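You operate a simulated robot arm through the tools that you are given. There is no shell and no other tool.

You run a simulated two-armed robot. Do the job below in one go: nothing can be reset, and whatever is moved stays where it is left.

Task
Hold the green guide on the top of the steel table steady with one hand and flip the tab on the green guide the other way with the other.

Only the result counts: the job must be done as asked and must still hold three seconds after the hand-in. Knocking over, shifting, dropping, spilling or breaking anything else fails it.

Robot
Two 6-joint arms with two-finger parallel grippers on one trunk, on a base that moves. Base frame: it is fixed to the floor where the robot stands at the start and does not move with it; the origin is under the middle of the robot, x ahead of it, y to its left, z up. Lengths are in m, angles in degrees, forces in N, time in s.
The left shoulder is at the start at [0.06, 0.187, 1.097], the right one opposite. With the tool pointing down near the work surface each hand reaches from about 0.28 to 0.64 m from the robot's upright axis, wherever it stands, measured 20 degrees to its own side. Places, roughly: green guide [2.25, -0.5, 0.75]; tab on the green guide [2.1, -0.5, 0.9]. Payload 1.57 kg a hand.
The TCP of each hand is the grasp point between the finger pads, 0.03 m short of the fingertips. In the tool frame z runs along the fingers and y along their closing line. Largest opening 0.11 m; finger width 0.024, thickness 0.012; the body of the gripper, 0.048 by 0.112 m, starts 0.078 m behind the TCP.
Orientation is told as [roll, pitch, yaw] about the base's x, y, z axes, in that order, counted from this pose: with the fingers straight down and closing along the base's y, the tool's x points along the base's -x, its y along +y and its z along -z.

Tools
- The arms move only by the tool drive_tool. It takes "left_series", "right_series" or both (then of equal length, played together; a hand with none holds still); each is a list of rows, each a list of 7 numbers: the turn, a rotation vector about the tool's x, y, z in units of 45 degrees (1.0 is 45 degrees), then the shift along the tool's x, y, z in units of 400 mm (1.0 is 400 mm), then the finger opening in m, from 0 to 0.11. In form: [[ax, ay, az, x, y, z, hand], ...]. A call has 1 to 20 rows; each row is the pose to reach, as a shift and turn from the pose commanded when the call began, along the tool's axes at that moment. A call with a number of a shift or a turn outside -1 to 1 is refused whole. Rows are played at 5 a second. More than 0.05 m and 8.6 degrees between two rows, or a gripper value outside its range, and nothing of the call is played. A pose out of reach is approached as far as the arm can. The call stops where the force on the tool passes 40 N (or 10 N more than at its start, if that is more) or the arm is blocked; 0.2 s more then pass. The fingers move at their own pace (about 0.153 m/s each) and stop on an object; they squeeze with about 38 N. The grip force told is the motor's: it shows also when the fingers shut on nothing. Time passes only in rows, and 0.2 s behind the last, so rows that repeat a pose let the fingers close. The reply holds the time, the measured pose of the TCP, the force on the tool along the base axes, the opening and the grip force, in the units named above and with some noise, with the torque about the TCP (base axes, N m) and any sound that the robot's microphone picked up, and new pictures: "views" is both (left out), scene, wrist or none (wrist: the cameras of the hands that moved).
- Cameras (640 x 400 px; columns grow to the right, rows downward): "scene" is now at [0.0092, 0.001, 1.6569]; the picture's right is [0.01, -1.00, 0.00], its down [-0.63, -0.00, -0.77] and it looks along [0.77, 0.00, -0.63] (base axes); focal length 284 px, centre (320, 200). "left" rides on the left gripper at [0.07, -0.016, -0.141] in its tool frame; the picture's right is [0.23, 0.97, 0.00], its down [-0.85, 0.20, -0.48] and it looks along [-0.47, 0.11, 0.88] (tool axes); focal length 222 px, centre (320, 200). "right" rides on the right gripper at [0.07, 0.016, -0.141] in its tool frame; the picture's right is [-0.23, 0.97, 0.00], its down [-0.86, -0.20, -0.48] and it looks along [-0.47, -0.11, 0.88] (tool axes); focal length 222 px, centre (320, 200). There is no depth. A picture from a camera that has moved, and an enlarged one, comes with that camera's place and axes in the base frame and with its lens. The place of the scene camera against the robot may be out by one fixed shift of up to 0.018 m in any direction.
- raise_lower(by): slides the trunk up (or, below 0, down) by that many m; the arms and the scene camera ride with it, the base frame stays. It gives what a move gives, with no picture.
- drive_base(legs): drives the robot by 1 to 6 legs, each [ahead, left, turn to the left] in m, m and degrees, along the robot's own axes; the way and the turn of a leg run together, so that a leg with both is an arc; at most 1.5 m and 180 degrees a leg. The arms and the cameras ride along, it lands a little off, and it stops where it bumps. It gives what a move gives, and a new picture of the scene camera.
- head_to(pan, tilt): turns the head with the scene camera to pan (to the left, within 86 degrees either way) and tilt (down, from -29 to 69), counted from straight ahead of the robot. It gives what a move gives, and a new picture of the scene camera.
- inspect(camera, box): a new picture of the part [left, top, right, bottom] of that camera's present view, enlarged. It takes no simulated time.
- finish_job(): hands the job in; it is judged then, once.

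Nothing tells you exact positions but the pictures and the camera data. Unless the task says otherwise, let go and move clear before handing in.

The tools are called after "Emit:" by a JSON object that holds its "fn" and its "kwargs". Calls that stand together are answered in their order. drive_tool: Moves the arms, as the interface text tells. Its arguments: {"type":"object","properties":{"left_series":{"type":"array","items":{"type":"array","items":{"type":"number"}}},"right_series":{"type":"array","items":{"type":"array","items":{"type":"number"}}},"views":{"type":"string","enum":["both","scene","wrist","none"]}},"required":[]} The other tools are called the same way: raise_lower (by) moves the trunk up or down; drive_base (legs) drives the base; head_to (pan, tilt) turns the head that bears the scene camera; inspect (camera, box) takes an enlarged picture of a part of a camera's view; finish_job () hands the job in.

At the start:

```text
time_s: 0.0
left_tool_pos: [0.5019, 0.1837, 1.0571]
left_orientation: [-0.1, 0.0, 0.0]
left_wrist_force: [-0.6, 0.0, 0.4]
left_wrist_torque: [-0.03, 0.0, 0.0]
left_width: 0.1099
left_grip_force: 0.1
right_tool_pos: [0.5214, -0.26, 1.1334]
right_orientation: [0.1, 0.1, -0.1]
right_wrist_force: [0.2, -0.3, 0.3]
right_wrist_torque: [0.0, 0.0, -0.01]
right_width: 0.1101
right_grip_force: 0.0
trunk travel left (down, up): [-0.725, 0.265]
robot x, y, heading: [0.0018, -0.0015, 0.1]
head pan, tilt (commanded): [0.3, 39.3]
```

scene: 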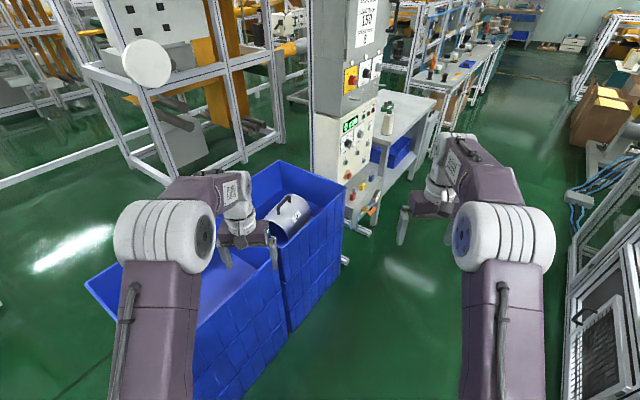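
right: 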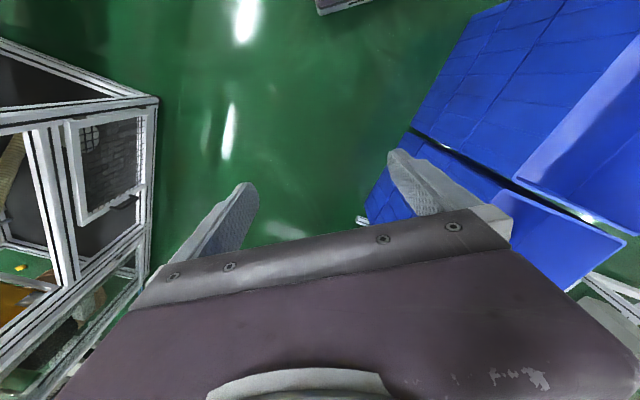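
left: 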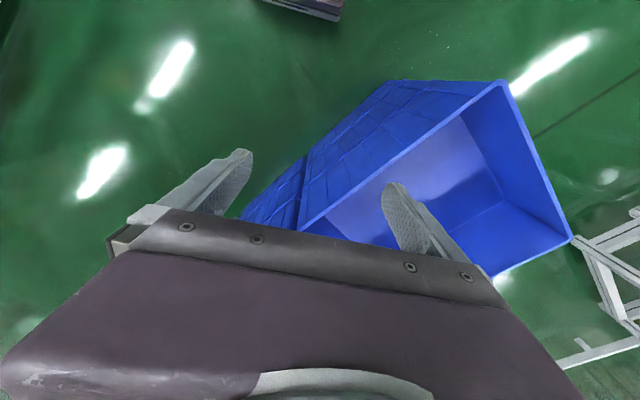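

I see a workshop with a steel table ahead, slightly right, carrying a small whitish-green object at about pixel (386,110), which should be the green guide. I'll enlarge that region before driving.

Emit:
{"fn": "inspect", "kwargs": {"camera": "scene", "box": [310, 60, 470, 160]}}

Emit:
{"fn": "inspect", "kwargs": {"camera": "scene", "box": [360, 80, 416, 128]}}

```text
4.00 times, centred on (390, 110) of scene
camera zoom: at [0.0092, 0.001, 1.6569], right [0.01, -1.0, 0.0], down [-0.63, 0.0, -0.77], along [0.77, 0.0, -0.63], focal length 1136 px, centre (40, 560)
```

zoom: 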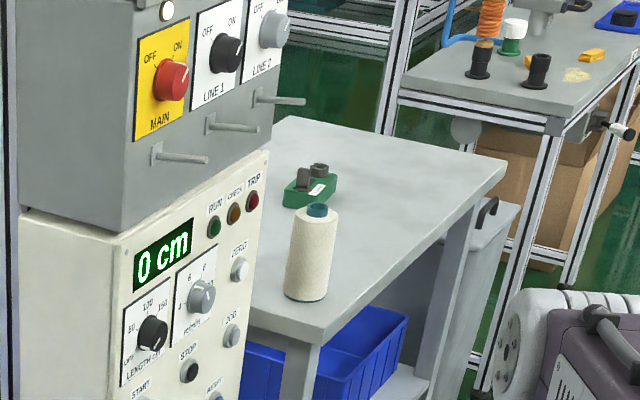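

```text
8.33 times, centred on (388, 104) of scene
camera zoom: at [0.0092, 0.001, 1.6569], right [0.01, -1.0, 0.0], down [-0.63, 0.0, -0.77], along [0.77, 0.0, -0.63], focal length 2366 px, centre (-247, 1000)
```

zoom: 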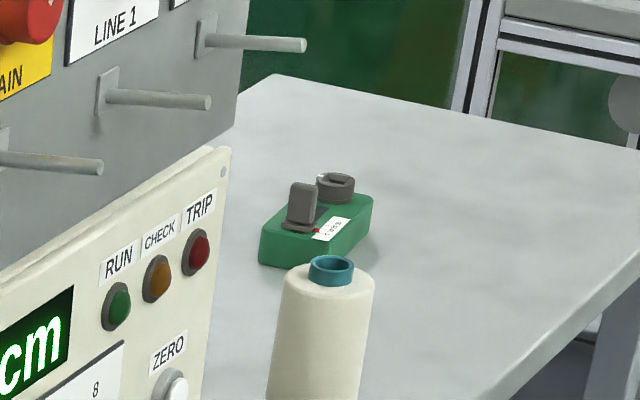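

The guide is a green block with a grey flap tab and a ring on it, in the middle of a steel table; a yarn spool stands near the table's close corner and a machine cabinet to its left. The table seems turned about 50 degrees, so I will look around for a clear way to its open right side.

Emit:
{"fn": "head_to", "kwargs": {"pan": -35, "tilt": 35}}

Emit:
{"fn": "head_to", "kwargs": {"pan": -80, "tilt": 45}}

```text
time_s: 1.0
left_tool_pos: [0.5017, 0.1838, 1.0573]
left_orientation: [-0.1, 0.0, 0.0]
left_wrist_force: [0.7, 0.1, -0.1]
left_wrist_torque: [0.0, 0.0, -0.03]
left_width: 0.1099
left_grip_force: 0.0
right_tool_pos: [0.5214, -0.2598, 1.1338]
right_orientation: [0.0, 0.1, 0.0]
right_wrist_force: [-0.9, 0.3, -0.4]
right_wrist_torque: [0.02, -0.02, -0.02]
right_width: 0.1098
right_grip_force: 0.0
trunk travel left (down, up): [-0.725, 0.265]
robot x, y, heading: [-0.0037, -0.0037, 0.0]
head pan, tilt (commanded): [-35.0, 35.0]
camera scene: at [-0.0041, -0.0499, 1.6634], right [-0.57, -0.82, 0.0], down [-0.47, 0.33, -0.82], along [0.67, -0.47, -0.57], focal length 284 px, centre (320, 200)
```

scene: 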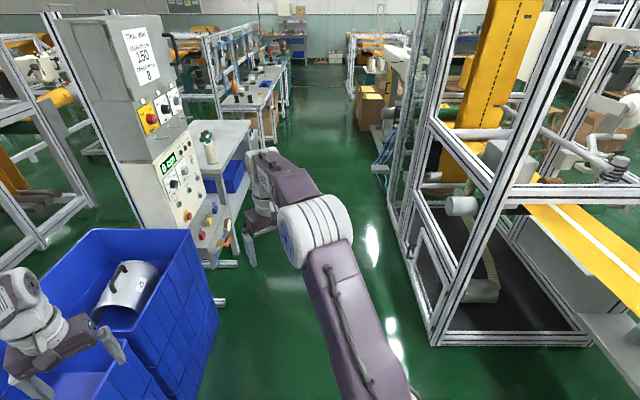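

```text
time_s: 2.1
left_tool_pos: [0.501, 0.1846, 1.0563]
left_orientation: [0.0, 0.0, 0.1]
left_wrist_force: [0.1, 0.7, 0.4]
left_wrist_torque: [-0.02, 0.0, 0.0]
left_width: 0.1099
left_grip_force: 0.0
right_tool_pos: [0.5224, -0.2586, 1.1336]
right_orientation: [0.1, 0.1, 0.0]
right_wrist_force: [-0.3, 0.8, 0.1]
right_wrist_torque: [0.02, 0.03, 0.02]
right_width: 0.11
right_grip_force: 0.1
trunk travel left (down, up): [-0.725, 0.265]
robot x, y, heading: [0.0012, 0.0026, 0.2]
head pan, tilt (commanded): [-80.0, 45.0]
camera scene: at [-0.062, -0.0796, 1.6486], right [-0.98, -0.17, 0.0], down [-0.12, 0.7, -0.71], along [0.12, -0.7, -0.71], focal length 284 px, centre (320, 200)
```

scene: 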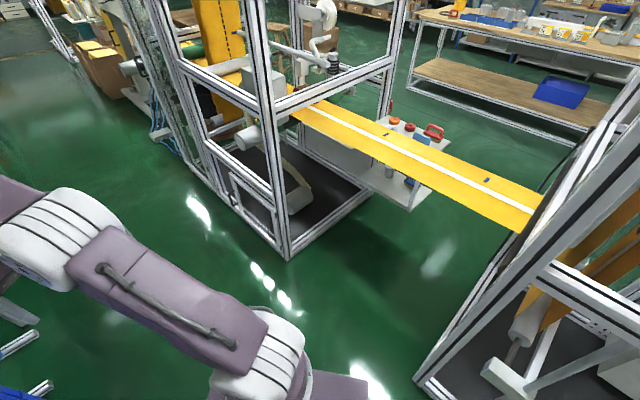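

The lane to the table runs diagonally at about -35 degrees, roughly 1.3 m wide between the frame on the right and the bins and machine on the left. I check the clearance beside the bins before turning.

Emit:
{"fn": "head_to", "kwargs": {"pan": 30, "tilt": 69}}

Emit:
{"fn": "head_to", "kwargs": {"pan": -35, "tilt": 60}}

```text
time_s: 4.0
left_tool_pos: [0.5015, 0.1844, 1.0561]
left_orientation: [-0.2, 0.0, 0.1]
left_wrist_force: [-0.2, 0.7, 0.3]
left_wrist_torque: [0.0, 0.0, 0.01]
left_width: 0.1101
left_grip_force: 0.0
right_tool_pos: [0.5215, -0.2604, 1.1337]
right_orientation: [0.0, 0.0, 0.0]
right_wrist_force: [-0.4, 0.4, 1.1]
right_wrist_torque: [0.02, 0.03, -0.02]
right_width: 0.11
right_grip_force: 0.1
trunk travel left (down, up): [-0.725, 0.265]
robot x, y, heading: [-0.0, -0.002, 0.2]
head pan, tilt (commanded): [30.0, 68.8]
camera scene: at [-0.0278, 0.0284, 1.6197], right [0.5, -0.87, 0.0], down [-0.81, -0.47, -0.36], along [0.31, 0.18, -0.93], focal length 284 px, centre (320, 200)
```

scene: 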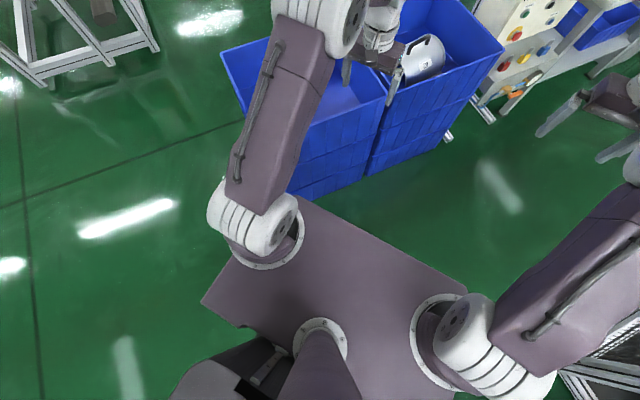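

```text
time_s: 5.4
left_tool_pos: [0.5022, 0.1842, 1.0569]
left_orientation: [-0.1, 0.0, 0.0]
left_wrist_force: [-0.5, 0.4, 0.0]
left_wrist_torque: [-0.05, -0.03, 0.0]
left_width: 0.1099
left_grip_force: 0.0
right_tool_pos: [0.5227, -0.2604, 1.1334]
right_orientation: [0.0, 0.0, 0.0]
right_wrist_force: [0.0, 0.3, 0.1]
right_wrist_torque: [-0.01, 0.03, -0.02]
right_width: 0.11
right_grip_force: 0.0
trunk travel left (down, up): [-0.725, 0.265]
robot x, y, heading: [-0.0, -0.0012, 0.1]
head pan, tilt (commanded): [-35.0, 60.0]
camera scene: at [-0.0217, -0.0377, 1.6291], right [-0.57, -0.82, 0.0], down [-0.71, 0.5, -0.5], along [0.41, -0.29, -0.87], focal length 284 px, centre (320, 200)
```

scene: 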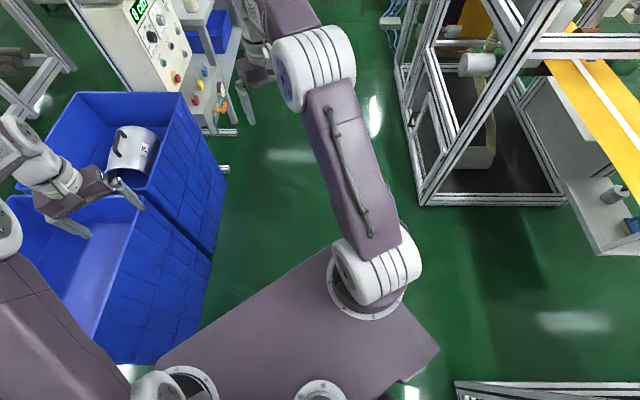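

The base has more than half a metre free on either side, so I turn right to line up with the lane and drive part way along it.

Emit:
{"fn": "drive_base", "kwargs": {"legs": [[0, 0, -35], [1.2, 0, 0]]}}

Emit:
{"fn": "head_to", "kwargs": {"pan": 45, "tilt": 40}}

```text
time_s: 13.2
left_tool_pos: [1.519, -0.8337, 1.0567]
left_orientation: [-0.2, 0.0, -35.0]
left_wrist_force: [-1.0, 0.6, 0.1]
left_wrist_torque: [-0.03, -0.03, 0.03]
left_width: 0.1099
left_grip_force: 0.1
right_tool_pos: [1.2793, -1.21, 1.1335]
right_orientation: [-0.1, -0.1, -34.8]
right_wrist_force: [0.1, 0.7, -0.6]
right_wrist_torque: [-0.01, 0.0, -0.02]
right_width: 0.11
right_grip_force: 0.1
trunk travel left (down, up): [-0.725, 0.265]
robot x, y, heading: [1.004, -0.6978, -34.9]
head pan, tilt (commanded): [-35.0, 60.0]
camera scene: at [0.9581, -0.725, 1.6291], right [-0.94, -0.34, 0.0], down [-0.3, 0.81, -0.5], along [0.17, -0.47, -0.87], focal length 284 px, centre (320, 200)
```

scene: 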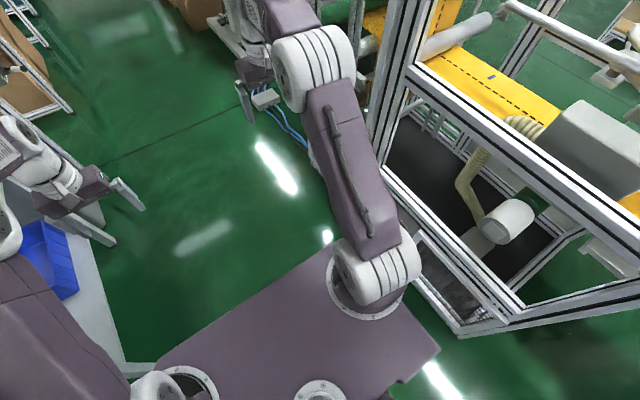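

```text
time_s: 14.7
left_tool_pos: [1.5185, -0.8334, 1.0572]
left_orientation: [-0.1, 0.0, -35.0]
left_wrist_force: [0.7, 0.1, -0.3]
left_wrist_torque: [-0.04, 0.01, 0.02]
left_width: 0.1103
left_grip_force: 0.0
right_tool_pos: [1.2798, -1.2099, 1.1324]
right_orientation: [-0.1, -0.1, -34.9]
right_wrist_force: [0.1, 0.3, 0.0]
right_wrist_torque: [0.01, 0.01, -0.03]
right_width: 0.1101
right_grip_force: 0.1
trunk travel left (down, up): [-0.725, 0.265]
robot x, y, heading: [1.0038, -0.6996, -35.0]
head pan, tilt (commanded): [45.0, 40.0]
camera scene: at [1.0192, -0.6478, 1.6558], right [0.17, -0.98, 0.0], down [-0.63, -0.11, -0.77], along [0.75, 0.13, -0.64], focal length 284 px, centre (320, 200)
```

scene: 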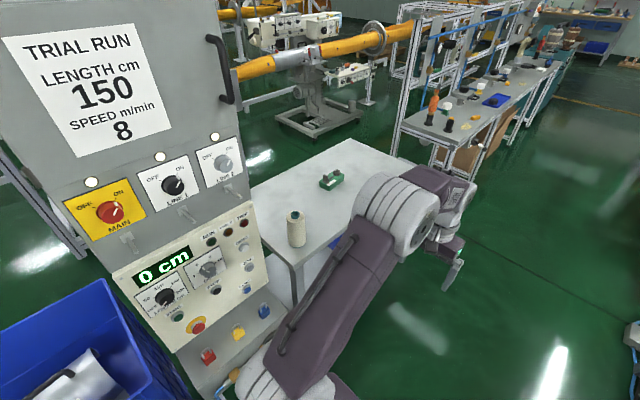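

From here the two views put the guide near (2.10, -0.51) with the table top at roughly z 0.82. I enlarge the guide to learn how the tab is built.

Emit:
{"fn": "inspect", "kwargs": {"camera": "scene", "box": [306, 164, 354, 194]}}

Emit:
{"fn": "inspect", "kwargs": {"camera": "scene", "box": [230, 130, 430, 330]}}

```text
13.33 times, centred on (330, 179) of scene
camera zoom: at [1.0192, -0.6478, 1.6558], right [0.17, -0.98, 0.0], down [-0.63, -0.11, -0.77], along [0.75, 0.13, -0.64], focal length 3785 px, centre (187, 480)
```

zoom: 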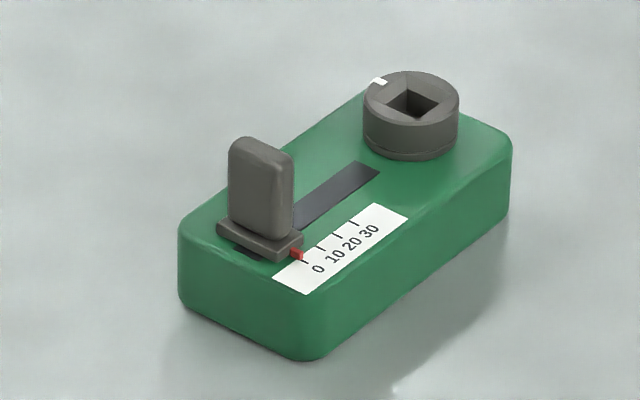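

```text
2.00 times, centred on (330, 230) of scene
camera zoom: at [1.0192, -0.6478, 1.6558], right [0.17, -0.98, 0.0], down [-0.63, -0.11, -0.77], along [0.75, 0.13, -0.64], focal length 568 px, centre (300, 140)
```

zoom: 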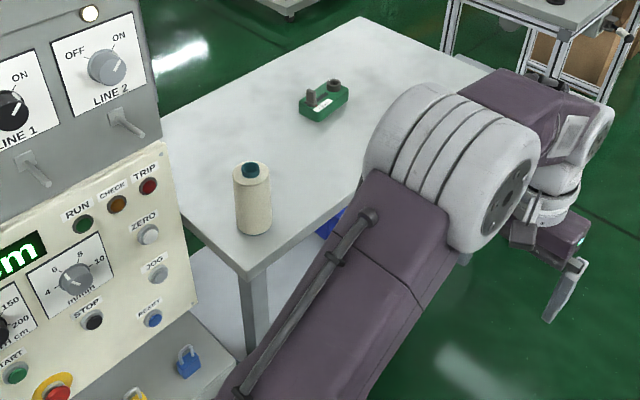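

The tab is an upright tongue riding in a slot along the block with a 0–30 scale. It now sits at the 0 end, and a round knob is at the far end. I drive on until I'm abreast of the guide, then turn to face the table's long side.

Emit:
{"fn": "drive_base", "kwargs": {"legs": [[0.82, 0, 0], [0, 0, 90]]}}

Emit:
{"fn": "head_to", "kwargs": {"pan": 0, "tilt": 55}}

```text
time_s: 22.9
left_tool_pos: [1.8114, -0.6517, 1.057]
left_orientation: [0.0, 0.0, 54.4]
left_wrist_force: [-0.3, 0.1, 0.2]
left_wrist_torque: [0.01, -0.01, -0.04]
left_width: 0.1101
left_grip_force: 0.0
right_tool_pos: [2.1847, -0.8945, 1.1326]
right_orientation: [0.0, 0.0, 54.4]
right_wrist_force: [0.1, 0.0, -0.2]
right_wrist_torque: [-0.03, 0.0, 0.01]
right_width: 0.1097
right_grip_force: 0.1
trunk travel left (down, up): [-0.725, 0.265]
robot x, y, heading: [1.669, -1.1649, 54.5]
head pan, tilt (commanded): [45.0, 40.0]
camera scene: at [1.6043, -1.1311, 1.6558], right [0.99, 0.16, 0.0], down [0.11, -0.63, -0.77], along [-0.13, 0.76, -0.64], focal length 284 px, centre (320, 200)
```

scene: 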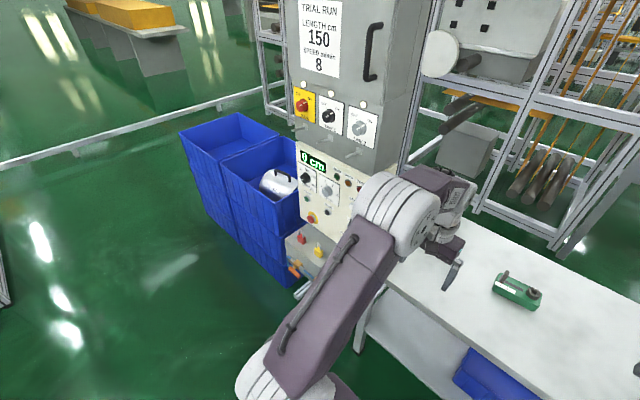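

```text
time_s: 24.0
left_tool_pos: [1.8116, -0.6505, 1.0579]
left_orientation: [-0.2, 0.0, 54.3]
left_wrist_force: [0.4, -0.1, 0.3]
left_wrist_torque: [-0.01, -0.06, -0.01]
left_width: 0.1102
left_grip_force: 0.1
right_tool_pos: [2.1848, -0.8928, 1.1339]
right_orientation: [0.0, 0.0, 54.4]
right_wrist_force: [-0.2, 0.2, 0.0]
right_wrist_torque: [0.02, -0.01, 0.02]
right_width: 0.1103
right_grip_force: 0.1
trunk travel left (down, up): [-0.725, 0.265]
robot x, y, heading: [1.6718, -1.1649, 54.3]
head pan, tilt (commanded): [0.0, 55.0]
camera scene: at [1.66, -1.1561, 1.6352], right [0.81, -0.58, 0.0], down [-0.48, -0.67, -0.57], along [0.33, 0.47, -0.82], focal length 284 px, centre (320, 200)
```

scene: 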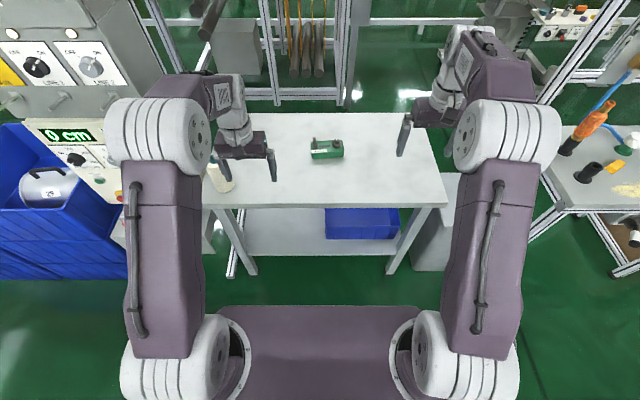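

The robot now faces the table squarely with the guide dead ahead, about 0.8 m from my axis, and the table edge about 0.54 m ahead. I look steeply down to judge how far the base can close in.

Emit:
{"fn": "head_to", "kwargs": {"pan": 0, "tilt": 69}}

Emit:
{"fn": "head_to", "kwargs": {"pan": 80, "tilt": 69}}

```text
time_s: 24.8
left_tool_pos: [1.812, -0.6518, 1.0555]
left_orientation: [-0.1, 0.0, 54.5]
left_wrist_force: [1.4, -0.9, -0.1]
left_wrist_torque: [0.0, 0.02, 0.02]
left_width: 0.1099
left_grip_force: 0.0
right_tool_pos: [2.1843, -0.8949, 1.1345]
right_orientation: [-0.1, -0.1, 54.4]
right_wrist_force: [-0.3, 0.3, 0.0]
right_wrist_torque: [-0.03, -0.03, 0.0]
right_width: 0.11
right_grip_force: 0.0
trunk travel left (down, up): [-0.725, 0.265]
robot x, y, heading: [1.6698, -1.1702, 54.5]
head pan, tilt (commanded): [0.0, 68.8]
camera scene: at [1.6507, -1.1693, 1.6198], right [0.81, -0.58, 0.0], down [-0.54, -0.76, -0.36], along [0.21, 0.3, -0.93], focal length 284 px, centre (320, 200)
```

scene: 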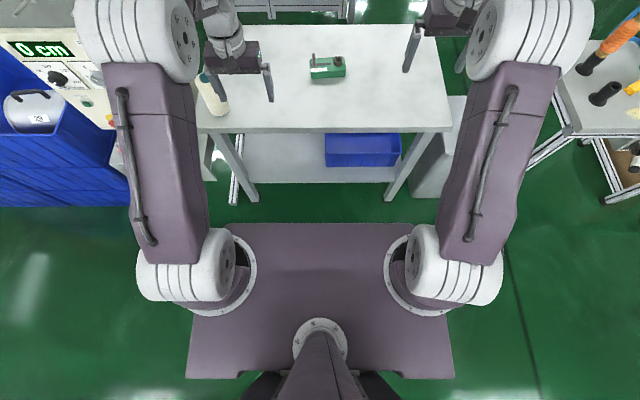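

```text
time_s: 26.3
left_tool_pos: [1.8111, -0.6508, 1.0568]
left_orientation: [-0.1, 0.0, 54.5]
left_wrist_force: [-0.2, -0.6, 0.3]
left_wrist_torque: [0.03, -0.01, 0.01]
left_width: 0.1098
left_grip_force: 0.0
right_tool_pos: [2.1846, -0.895, 1.134]
right_orientation: [0.1, 0.0, 54.3]
right_wrist_force: [-0.2, -0.2, -0.3]
right_wrist_torque: [0.01, -0.01, 0.01]
right_width: 0.1099
right_grip_force: 0.1
trunk travel left (down, up): [-0.725, 0.265]
robot x, y, heading: [1.6697, -1.1662, 54.5]
head pan, tilt (commanded): [80.0, 68.8]
camera scene: at [1.579, -1.1749, 1.6197], right [0.71, 0.7, 0.0], down [0.65, -0.67, -0.36], along [-0.25, 0.26, -0.93], focal length 284 px, centre (320, 200)
```

scene: 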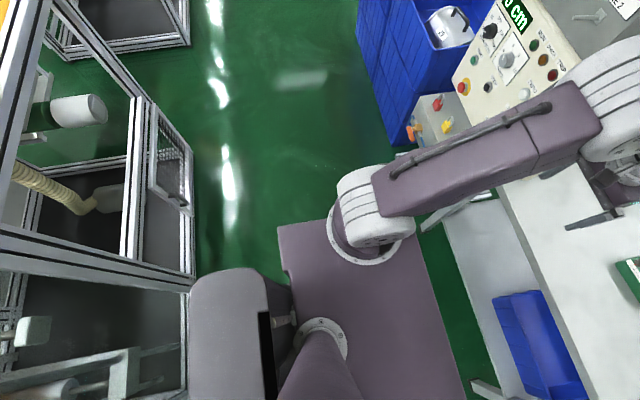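

The table edge is about 0.54 m ahead, with legs and shelf set back to about 0.62 m, and the arm plate reaches only about 0.19 m forward. I drive forward in short legs toward 0.54 m from the guide.

Emit:
{"fn": "drive_base", "kwargs": {"legs": [[0.15, 0, 0]]}}

Emit:
{"fn": "head_to", "kwargs": {"pan": 0, "tilt": 60}}

```text
time_s: 27.7
left_tool_pos: [1.895, -0.5345, 1.0586]
left_orientation: [-0.1, -0.1, 54.3]
left_wrist_force: [-0.2, 0.4, -0.5]
left_wrist_torque: [0.01, 0.01, 0.02]
left_width: 0.1099
left_grip_force: 0.1
right_tool_pos: [2.269, -0.7774, 1.1336]
right_orientation: [-0.1, 0.0, 54.4]
right_wrist_force: [-0.6, -0.2, 0.9]
right_wrist_torque: [0.03, -0.01, 0.01]
right_width: 0.11
right_grip_force: 0.0
trunk travel left (down, up): [-0.725, 0.265]
robot x, y, heading: [1.7583, -1.0474, 54.2]
head pan, tilt (commanded): [80.0, 68.8]
camera scene: at [1.6627, -1.0579, 1.6197], right [0.71, 0.7, 0.0], down [0.65, -0.67, -0.36], along [-0.25, 0.26, -0.93], focal length 284 px, centre (320, 200)
```

scene: 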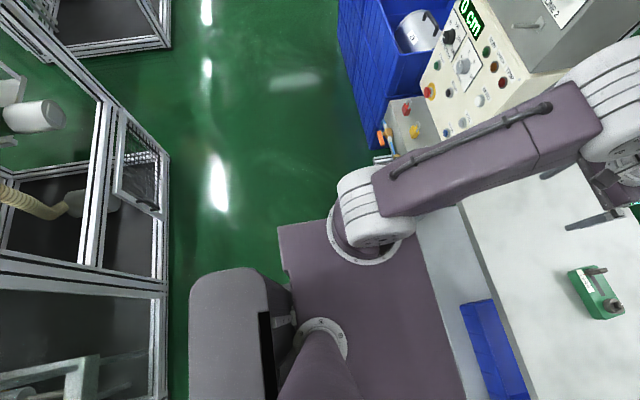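

```text
time_s: 29.2
left_tool_pos: [1.8974, -0.5326, 1.0562]
left_orientation: [-0.1, -0.1, 54.4]
left_wrist_force: [0.2, 0.2, -0.5]
left_wrist_torque: [-0.01, -0.01, 0.04]
left_width: 0.1102
left_grip_force: 0.1
right_tool_pos: [2.2696, -0.7758, 1.1333]
right_orientation: [0.0, 0.1, 54.4]
right_wrist_force: [0.9, -0.3, 0.2]
right_wrist_torque: [-0.01, 0.02, 0.01]
right_width: 0.1099
right_grip_force: 0.0
trunk travel left (down, up): [-0.725, 0.265]
robot x, y, heading: [1.7556, -1.0453, 54.4]
head pan, tilt (commanded): [0.0, 60.0]
camera scene: at [1.742, -1.0418, 1.6291], right [0.81, -0.58, 0.0], down [-0.5, -0.7, -0.5], along [0.29, 0.41, -0.87], focal length 284 px, centre (320, 200)
```

scene: 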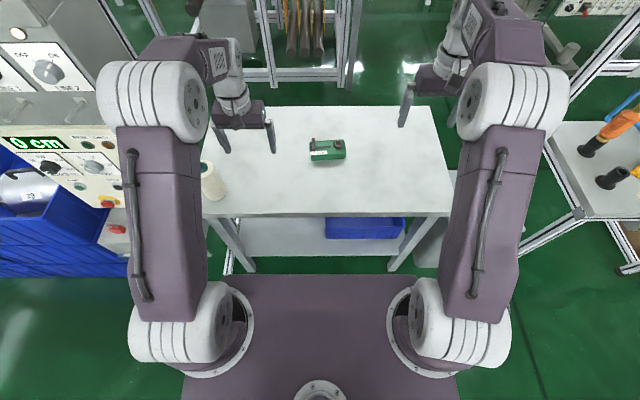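

Still no contact and everything stands as before; the guide is now about 0.65 m ahead of my axis. I move another 0.09 m closer.

Emit:
{"fn": "drive_base", "kwargs": {"legs": [[0.09, 0, 0]]}}

Emit:
{"fn": "inspect", "kwargs": {"camera": "scene", "box": [290, 150, 370, 200]}}

```text
time_s: 30.3
left_tool_pos: [1.9474, -0.462, 1.0579]
left_orientation: [-0.1, 0.0, 54.3]
left_wrist_force: [0.1, -0.1, 0.4]
left_wrist_torque: [-0.01, -0.02, 0.01]
left_width: 0.11
left_grip_force: 0.1
right_tool_pos: [2.3204, -0.7057, 1.1347]
right_orientation: [-0.1, -0.1, 54.3]
right_wrist_force: [0.2, -0.8, -0.2]
right_wrist_torque: [0.05, 0.01, -0.02]
right_width: 0.1096
right_grip_force: 0.1
trunk travel left (down, up): [-0.725, 0.265]
robot x, y, heading: [1.8026, -0.9733, 54.1]
head pan, tilt (commanded): [0.0, 60.0]
camera scene: at [1.7922, -0.9719, 1.6291], right [0.81, -0.58, 0.0], down [-0.5, -0.7, -0.5], along [0.29, 0.41, -0.87], focal length 284 px, centre (320, 200)
```

scene: 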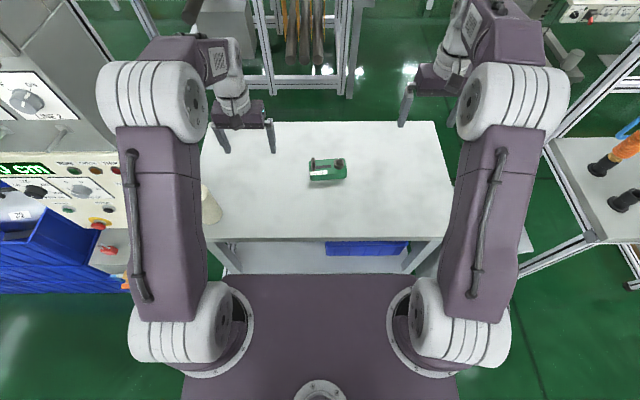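

```text
8.00 times, centred on (330, 175) of scene
camera zoom: at [1.7922, -0.9719, 1.6291], right [0.81, -0.58, 0.0], down [-0.5, -0.7, -0.5], along [0.29, 0.41, -0.87], focal length 2271 px, centre (240, 400)
```

zoom: 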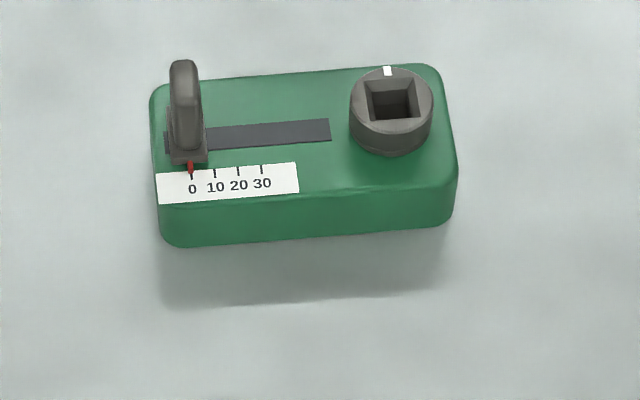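

I'm now about 0.56 m from the guide with no contact, and the enlarged view shows the tab at the 0 end on my left and the knob at the right end. I take wrist pictures to locate the guide precisely.

Emit:
{"fn": "drive_tool", "kwargs": {"left_series": [[0, 0, 0, 0, 0, 0, 0.11]], "right_series": [[0, 0, 0, 0, 0, 0, 0.11]], "views": "both"}}

```text
time_s: 30.7
left_tool_pos: [1.9466, -0.4624, 1.0577]
left_orientation: [0.0, 0.0, 54.3]
left_wrist_force: [-0.9, -0.7, 0.2]
left_wrist_torque: [0.03, 0.04, 0.0]
left_width: 0.11
left_grip_force: 0.1
right_tool_pos: [2.3199, -0.7056, 1.1362]
right_orientation: [0.0, -0.1, 54.3]
right_wrist_force: [-0.2, -0.4, -0.3]
right_wrist_torque: [0.01, -0.03, 0.0]
right_width: 0.11
right_grip_force: 0.1
trunk travel left (down, up): [-0.725, 0.265]
robot x, y, heading: [1.8072, -0.978, 54.4]
head pan, tilt (commanded): [0.0, 60.0]
camera scene: at [1.7914, -0.9731, 1.6291], right [0.81, -0.58, 0.0], down [-0.5, -0.7, -0.5], along [0.29, 0.41, -0.87], focal length 284 px, centre (320, 200)
camera right: at [2.2651, -0.7534, 1.2765], right [-0.66, 0.75, 0.0], down [0.66, 0.58, 0.48], along [0.36, 0.32, -0.88], focal length 222 px, centre (320, 200)
camera left: at [1.9186, -0.5296, 1.1995], right [-0.92, 0.38, 0.0], down [0.34, 0.81, 0.48], along [0.19, 0.44, -0.88], focal length 222 px, centre (320, 200)
```

scene: 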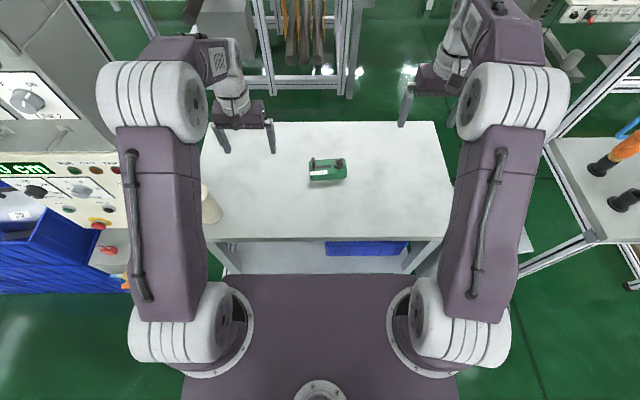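
right: 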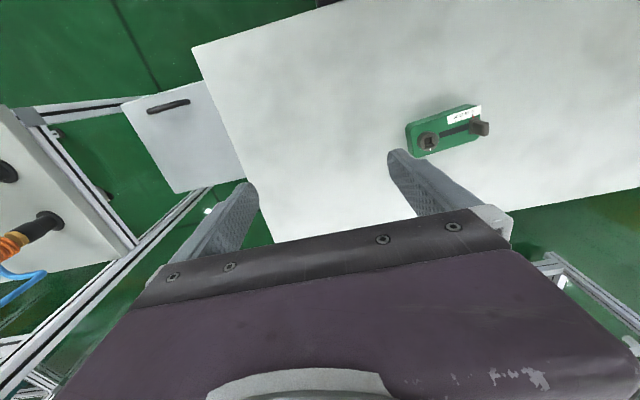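
left: 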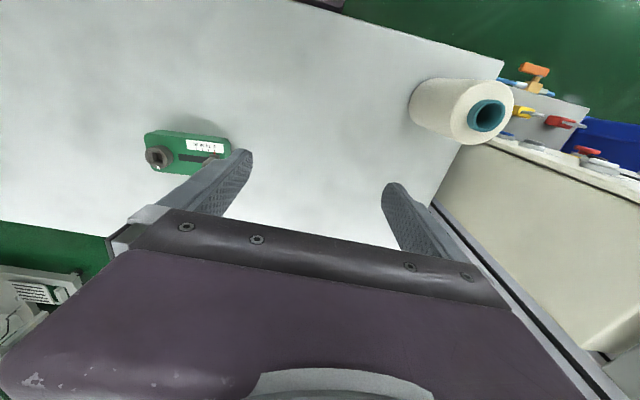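

Both wrist cameras see the guide; triangulating the knob top gives about (2.206, -0.523, 0.846). I zoom in on the block to get its axis and height.

Emit:
{"fn": "inspect", "kwargs": {"camera": "right", "box": [392, 92, 504, 162]}}

Emit:
{"fn": "inspect", "kwargs": {"camera": "left", "box": [136, 117, 248, 187]}}

```text
5.71 times, centred on (448, 127) of right
camera zoom: at [2.2651, -0.7534, 1.2765], right [-0.66, 0.75, 0.0], down [0.66, 0.58, 0.48], along [0.36, 0.32, -0.88], focal length 1269 px, centre (-411, 617)
```

zoom: 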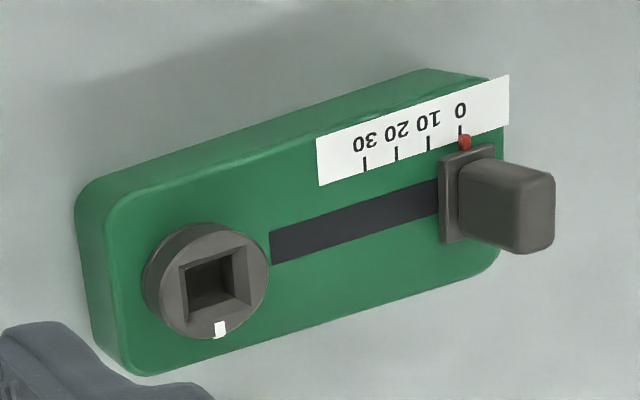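

```text
5.71 times, centred on (192, 152) of left
camera zoom: at [1.9186, -0.5296, 1.1995], right [-0.92, 0.38, 0.0], down [0.34, 0.81, 0.48], along [0.19, 0.44, -0.88], focal length 1269 px, centre (1051, 474)
```

zoom: 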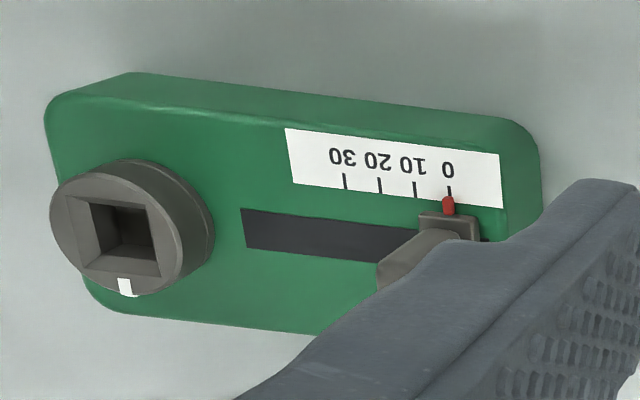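

The block lies with its long axis at about -31°, top at z≈0.831 on a table at z≈0.80, with the knob at the right end and the tab near the left end. It is about 0.6 m ahead, near my reach limit, so I creep forward 0.05 m before starting the arms.

Emit:
{"fn": "drive_base", "kwargs": {"legs": [[0.05, 0, 0]]}}

```text
time_s: 31.6
left_tool_pos: [1.975, -0.4232, 1.0594]
left_orientation: [-0.1, -0.3, 54.3]
left_wrist_force: [0.1, 0.4, 0.4]
left_wrist_torque: [0.03, -0.03, 0.0]
left_width: 0.1099
left_grip_force: 0.0
right_tool_pos: [2.3469, -0.6664, 1.1351]
right_orientation: [-0.1, -0.3, 54.3]
right_wrist_force: [0.5, -0.9, 0.5]
right_wrist_torque: [0.04, -0.02, -0.02]
right_width: 0.11
right_grip_force: 0.1
trunk travel left (down, up): [-0.725, 0.265]
robot x, y, heading: [1.8354, -0.936, 54.1]
head pan, tilt (commanded): [0.0, 60.0]
camera scene: at [1.8191, -0.9344, 1.6292], right [0.81, -0.58, 0.0], down [-0.5, -0.7, -0.5], along [0.29, 0.41, -0.86], focal length 284 px, centre (320, 200)
```

scene: 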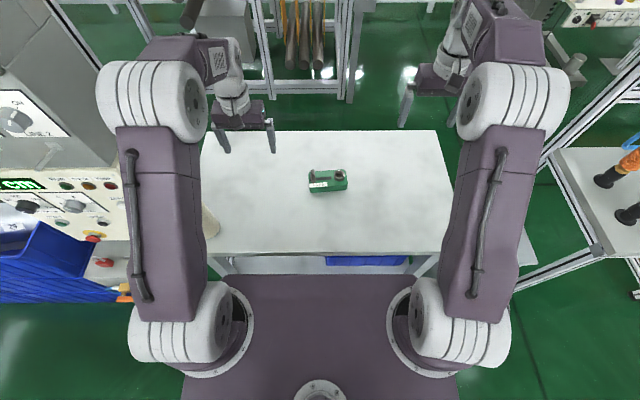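

The guide is closer now, but both hands report a small pitch of -0.3°, so I check whether the base touched something and re-measure the guide.

Emit:
{"fn": "drive_tool", "kwargs": {"left_series": [[0, 0, 0, 0, 0, 0, 0.11]], "right_series": [[0, 0, 0, 0, 0, 0, 0.11]], "views": "both"}}

Emit:
{"fn": "inspect", "kwargs": {"camera": "right", "box": [392, 72, 504, 142]}}

```text
time_s: 32.0
left_tool_pos: [1.9761, -0.4217, 1.0579]
left_orientation: [0.1, -0.1, 54.3]
left_wrist_force: [-0.1, -0.6, 1.1]
left_wrist_torque: [0.05, -0.03, 0.02]
left_width: 0.1101
left_grip_force: 0.1
right_tool_pos: [2.3481, -0.6654, 1.1343]
right_orientation: [0.0, -0.1, 54.2]
right_wrist_force: [-0.4, -0.3, 0.2]
right_wrist_torque: [0.05, -0.01, 0.0]
right_width: 0.1101
right_grip_force: 0.1
trunk travel left (down, up): [-0.725, 0.265]
robot x, y, heading: [1.8322, -0.9402, 54.2]
head pan, tilt (commanded): [0.0, 60.0]
camera scene: at [1.8208, -0.9321, 1.6291], right [0.81, -0.58, 0.0], down [-0.5, -0.7, -0.5], along [0.29, 0.41, -0.87], focal length 284 px, centre (320, 200)
camera right: at [2.2946, -0.7127, 1.2765], right [-0.66, 0.75, 0.0], down [0.66, 0.58, 0.48], along [0.36, 0.32, -0.88], focal length 222 px, centre (320, 200)
camera left: at [1.9482, -0.4888, 1.1994], right [-0.92, 0.38, 0.0], down [0.34, 0.81, 0.48], along [0.19, 0.44, -0.88], focal length 222 px, centre (320, 200)
```

scene: 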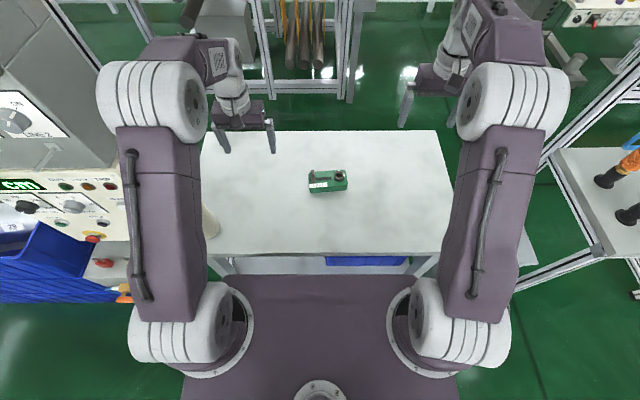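
right: 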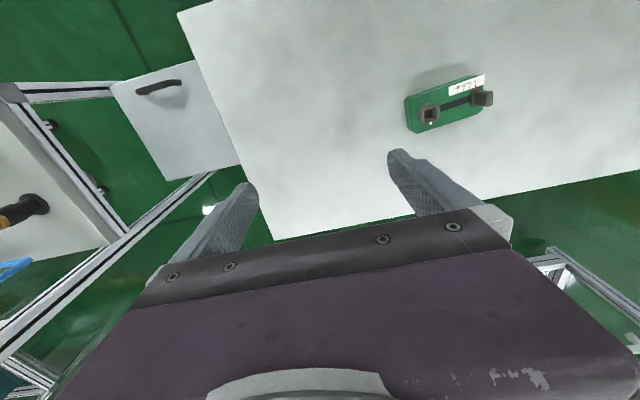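
left: 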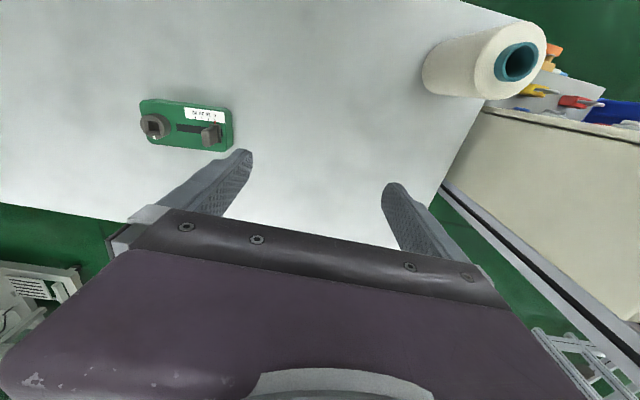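

```text
5.71 times, centred on (448, 107) of right
camera zoom: at [2.2946, -0.7127, 1.2765], right [-0.66, 0.75, 0.0], down [0.66, 0.58, 0.48], along [0.36, 0.32, -0.88], focal length 1269 px, centre (-411, 731)
```

zoom: 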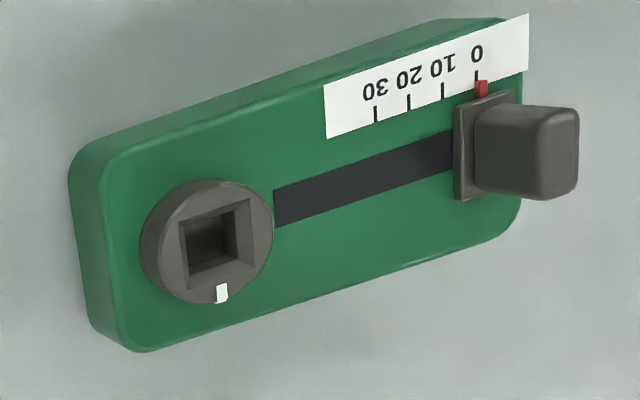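

The tilt was only the stop settling: the guide measures at the same place and nothing moved. Now I swing the right hand over the knob end, turning it so its fingers will close across the block's width.

Emit:
{"fn": "drive_tool", "kwargs": {"right_series": [[0, 0, -0.125, -0.01, 0.06, 0.026, 0.11], [0, 0, -0.25, -0.02, 0.119, 0.053, 0.11], [0, 0, -0.375, -0.03, 0.179, 0.079, 0.11], [0, 0, -0.5, -0.04, 0.239, 0.105, 0.11], [0, 0, -0.625, -0.051, 0.298, 0.131, 0.11], [0, 0, -0.75, -0.061, 0.358, 0.158, 0.11], [0, 0, -0.875, -0.071, 0.418, 0.184, 0.11], [0, 0, -1.0, -0.081, 0.4775, 0.21, 0.11]], "views": "both"}}

```text
time_s: 33.8
left_tool_pos: [1.9775, -0.4204, 1.0577]
left_orientation: [-0.1, 0.1, 54.4]
left_wrist_force: [0.8, 0.7, 0.3]
left_wrist_torque: [0.0, 0.0, -0.01]
left_width: 0.11
left_grip_force: 0.0
right_tool_pos: [2.2126, -0.5263, 1.048]
right_orientation: [0.0, 0.1, 99.4]
right_wrist_force: [-1.2, -0.1, -0.4]
right_wrist_torque: [0.02, 0.01, 0.02]
right_width: 0.11
right_grip_force: 0.0
trunk travel left (down, up): [-0.725, 0.265]
robot x, y, heading: [1.8345, -0.9332, 54.5]
head pan, tilt (commanded): [0.0, 60.0]
camera scene: at [1.8218, -0.9289, 1.6291], right [0.81, -0.58, 0.0], down [-0.51, -0.7, -0.5], along [0.29, 0.41, -0.87], focal length 284 px, centre (320, 200)
camera right: at [2.2072, -0.5974, 1.1904], right [-1.0, 0.07, 0.0], down [0.06, 0.88, 0.48], along [0.03, 0.48, -0.88], focal length 222 px, centre (320, 200)
```

scene: 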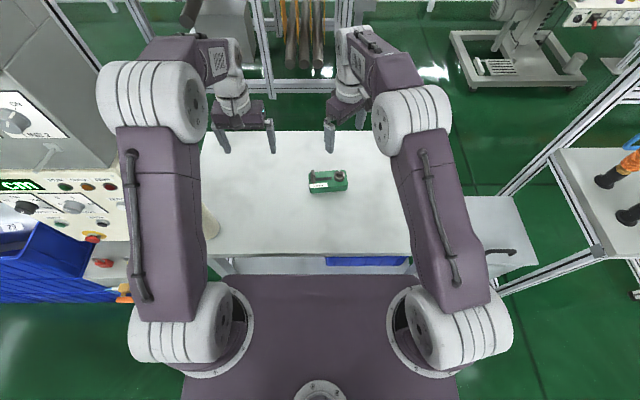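
right: 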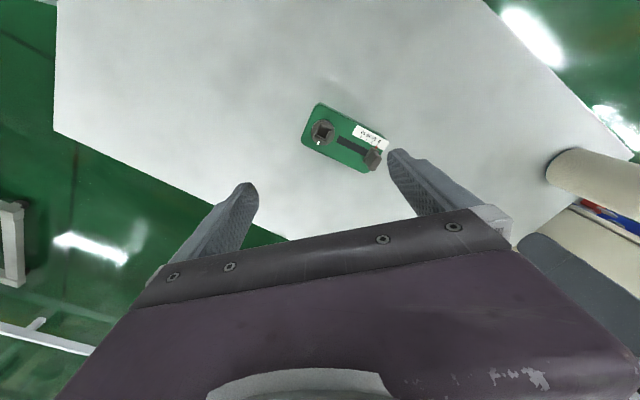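

The right hand is over the guide with half the turn done. I continue the turn and lower it a little.

Emit:
{"fn": "drive_tool", "kwargs": {"right_series": [[0, 0, -0.167, 0, 0, 0.02, 0.11], [0, 0, -0.333, 0, 0, 0.04, 0.11], [0, 0, -0.5, 0, 0, 0.06, 0.11], [0, 0, -0.667, 0, 0, 0.08, 0.11], [0, 0, -0.833, 0, 0, 0.1, 0.11], [0, 0, -1.0, 0, 0, 0.12, 0.11]], "views": "both"}}

```text
time_s: 35.2
left_tool_pos: [1.9777, -0.4208, 1.0574]
left_orientation: [0.0, 0.0, 54.4]
left_wrist_force: [-0.1, -0.3, 0.1]
left_wrist_torque: [-0.02, 0.03, -0.01]
left_width: 0.1099
left_grip_force: 0.2
right_tool_pos: [2.2135, -0.5264, 1.0008]
right_orientation: [0.0, -0.1, 144.5]
right_wrist_force: [0.3, 0.0, -0.8]
right_wrist_torque: [0.01, -0.02, 0.03]
right_width: 0.1101
right_grip_force: 0.1
trunk travel left (down, up): [-0.725, 0.265]
robot x, y, heading: [1.8358, -0.9373, 54.3]
head pan, tilt (commanded): [0.0, 60.0]
camera scene: at [1.8225, -0.9298, 1.6291], right [0.81, -0.58, 0.0], down [-0.51, -0.7, -0.5], along [0.29, 0.41, -0.87], focal length 284 px, centre (320, 200)
camera right: at [2.2608, -0.5802, 1.1432], right [-0.75, -0.66, 0.0], down [-0.58, 0.66, 0.48], along [-0.32, 0.36, -0.88], focal length 222 px, centre (320, 200)
```

scene: 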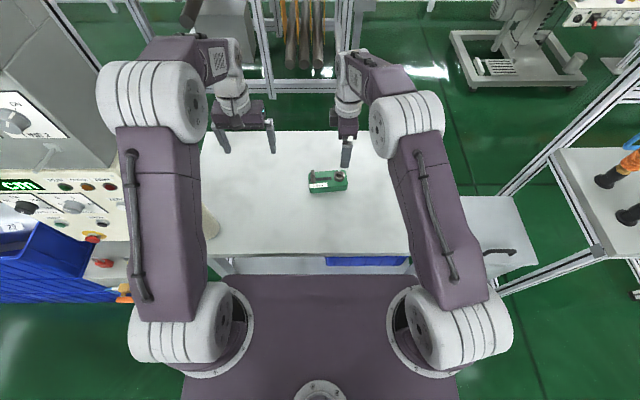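
right: 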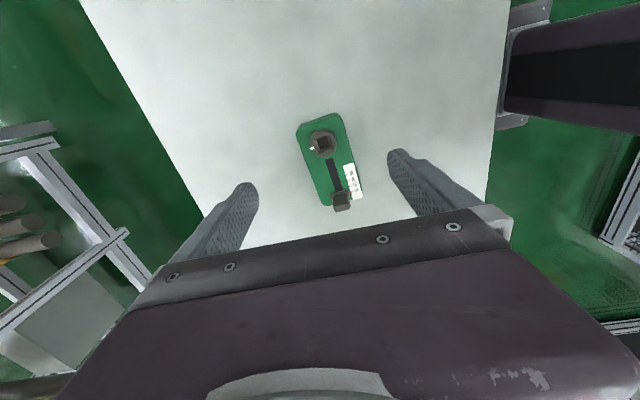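

The guide now shows between the right hand's fingers. I zoom in to check the alignment before lowering.

Emit:
{"fn": "inspect", "kwargs": {"camera": "right", "box": [266, 105, 394, 217]}}

```text
3.57 times, centred on (330, 161) of right
camera zoom: at [2.2608, -0.5802, 1.1432], right [-0.75, -0.66, 0.0], down [-0.58, 0.66, 0.48], along [-0.32, 0.36, -0.88], focal length 793 px, centre (284, 339)
```

zoom: 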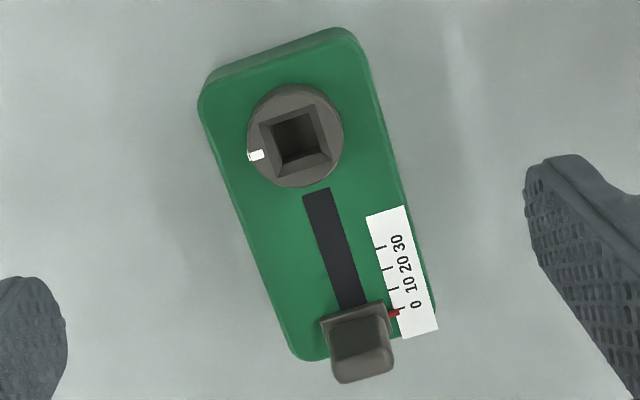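

The block measures 66 mm wide, centred where I expected, and the hand needs about 4.5° more turn. I set the final turn, lean the hand 15° to the right to leave room for the other hand, and lower to just above the guide.

Emit:
{"fn": "drive_tool", "kwargs": {"right_series": [[-0.003, -0.083, -0.025, -0.001, 0.002, 0.044, 0.11], [-0.007, -0.167, -0.05, -0.002, 0.004, 0.088, 0.11], [-0.01, -0.25, -0.076, -0.003, 0.006, 0.132, 0.11], [-0.013, -0.333, -0.101, -0.004, 0.007, 0.175, 0.11], [-0.013, -0.333, -0.101, -0.004, 0.007, 0.175, 0.11]], "views": "both"}}

Emit:
{"fn": "inspect", "kwargs": {"camera": "right", "box": [180, 60, 480, 260]}}

```text
time_s: 36.4
left_tool_pos: [1.9776, -0.4202, 1.0571]
left_orientation: [-0.1, -0.1, 54.4]
left_wrist_force: [0.3, 0.0, -0.2]
left_wrist_torque: [-0.03, 0.01, -0.02]
left_width: 0.1099
left_grip_force: 0.1
right_tool_pos: [2.2112, -0.5272, 0.9294]
right_orientation: [0.0, -15.0, 148.9]
right_wrist_force: [-0.1, 0.4, 0.2]
right_wrist_torque: [-0.01, -0.02, -0.01]
right_width: 0.11
right_grip_force: 0.1
trunk travel left (down, up): [-0.725, 0.265]
robot x, y, heading: [1.8391, -0.936, 54.1]
head pan, tilt (commanded): [0.0, 60.0]
camera scene: at [1.8219, -0.9298, 1.6291], right [0.81, -0.58, 0.0], down [-0.51, -0.7, -0.5], along [0.29, 0.41, -0.87], focal length 284 px, centre (320, 200)
camera right: at [2.2915, -0.5946, 1.0494], right [-0.69, -0.72, 0.06], down [-0.5, 0.53, 0.68], along [-0.52, 0.44, -0.73], focal length 222 px, centre (320, 200)
```

scene: 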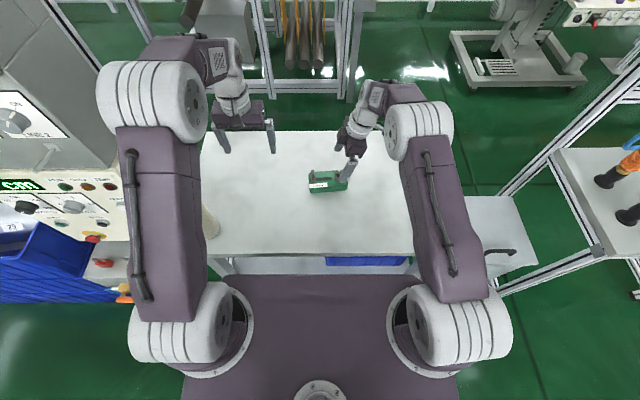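
right: 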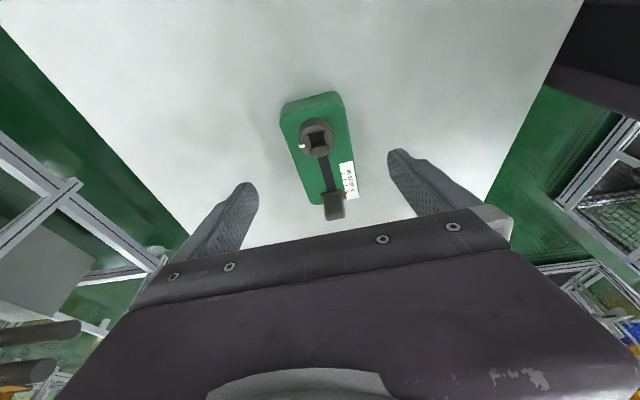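

```text
2.00 times, centred on (330, 160) of right
camera zoom: at [2.2915, -0.5946, 1.0494], right [-0.69, -0.72, 0.06], down [-0.5, 0.53, 0.68], along [-0.52, 0.44, -0.73], focal length 444 px, centre (300, 280)
```

zoom: 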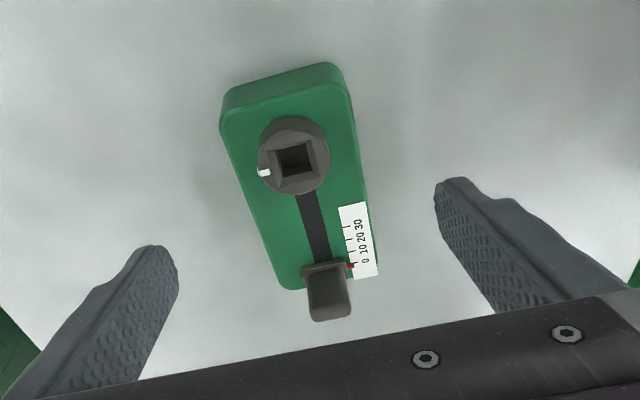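

The hand is centred over the knob end and aligned with the block. I lower it straight down so the fingers straddle the block, stopping just clear of the table.

Emit:
{"fn": "drive_tool", "kwargs": {"right_series": [[0, 0, 0, 0.0135, 0, 0.0504, 0.11], [0, 0, 0, 0.027, 0, 0.1007, 0.11], [0, 0, 0, 0.0405, 0, 0.151, 0.11], [0, 0, 0, 0.048, 0, 0.18, 0.11], [0, 0, 0, 0.054, 0, 0.2014, 0.11], [0, 0, 0, 0.054, 0, 0.2014, 0.11]], "views": "both"}}

Emit:
{"fn": "inspect", "kwargs": {"camera": "scene", "box": [270, 120, 398, 216]}}

Emit:
{"fn": "inspect", "kwargs": {"camera": "right", "box": [180, 60, 480, 260]}}

```text
time_s: 37.8
left_tool_pos: [1.9776, -0.4204, 1.0567]
left_orientation: [0.0, -0.1, 54.3]
left_wrist_force: [-0.2, 0.7, 0.0]
left_wrist_torque: [0.01, 0.03, -0.02]
left_width: 0.1101
left_grip_force: 0.1
right_tool_pos: [2.2118, -0.5283, 0.8474]
right_orientation: [-0.1, -14.9, 148.9]
right_wrist_force: [-0.1, 0.6, 0.5]
right_wrist_torque: [0.0, 0.02, -0.01]
right_width: 0.1099
right_grip_force: 0.0
trunk travel left (down, up): [-0.725, 0.265]
robot x, y, heading: [1.8342, -0.9391, 54.3]
head pan, tilt (commanded): [0.0, 60.0]
camera scene: at [1.8224, -0.9299, 1.6291], right [0.81, -0.58, 0.0], down [-0.51, -0.7, -0.5], along [0.29, 0.41, -0.87], focal length 284 px, centre (320, 200)
camera right: at [2.2904, -0.5958, 0.966], right [-0.69, -0.72, 0.06], down [-0.5, 0.53, 0.68], along [-0.52, 0.44, -0.73], focal length 222 px, centre (320, 200)
```

scene: 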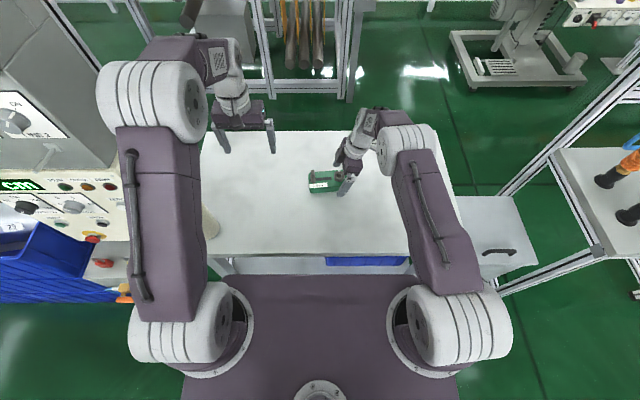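
right: 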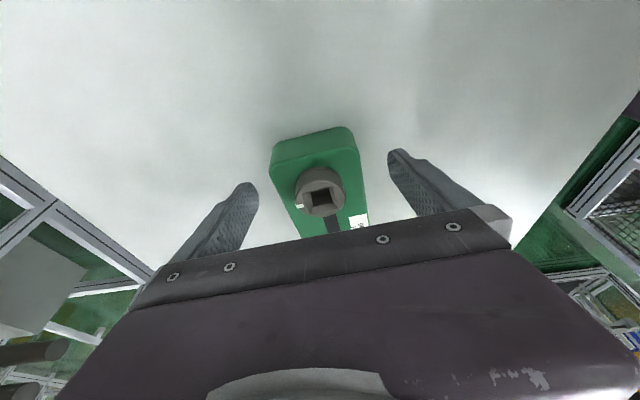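

```text
4.17 times, centred on (334, 168) of scene
camera zoom: at [1.8224, -0.9299, 1.6291], right [0.81, -0.58, 0.0], down [-0.51, -0.7, -0.5], along [0.29, 0.41, -0.87], focal length 1183 px, centre (262, 333)
```

zoom: 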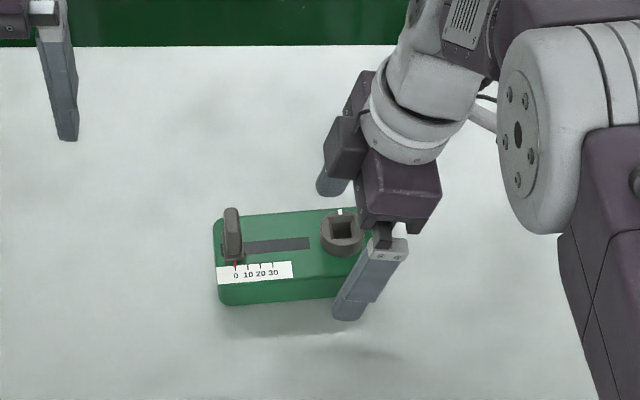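

```text
2.00 times, centred on (330, 160) of right
camera zoom: at [2.2904, -0.5958, 0.966], right [-0.69, -0.72, 0.06], down [-0.5, 0.53, 0.68], along [-0.52, 0.44, -0.73], focal length 444 px, centre (300, 280)
```

zoom: 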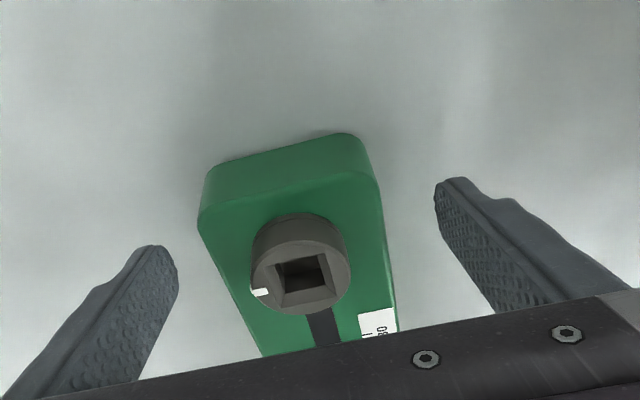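

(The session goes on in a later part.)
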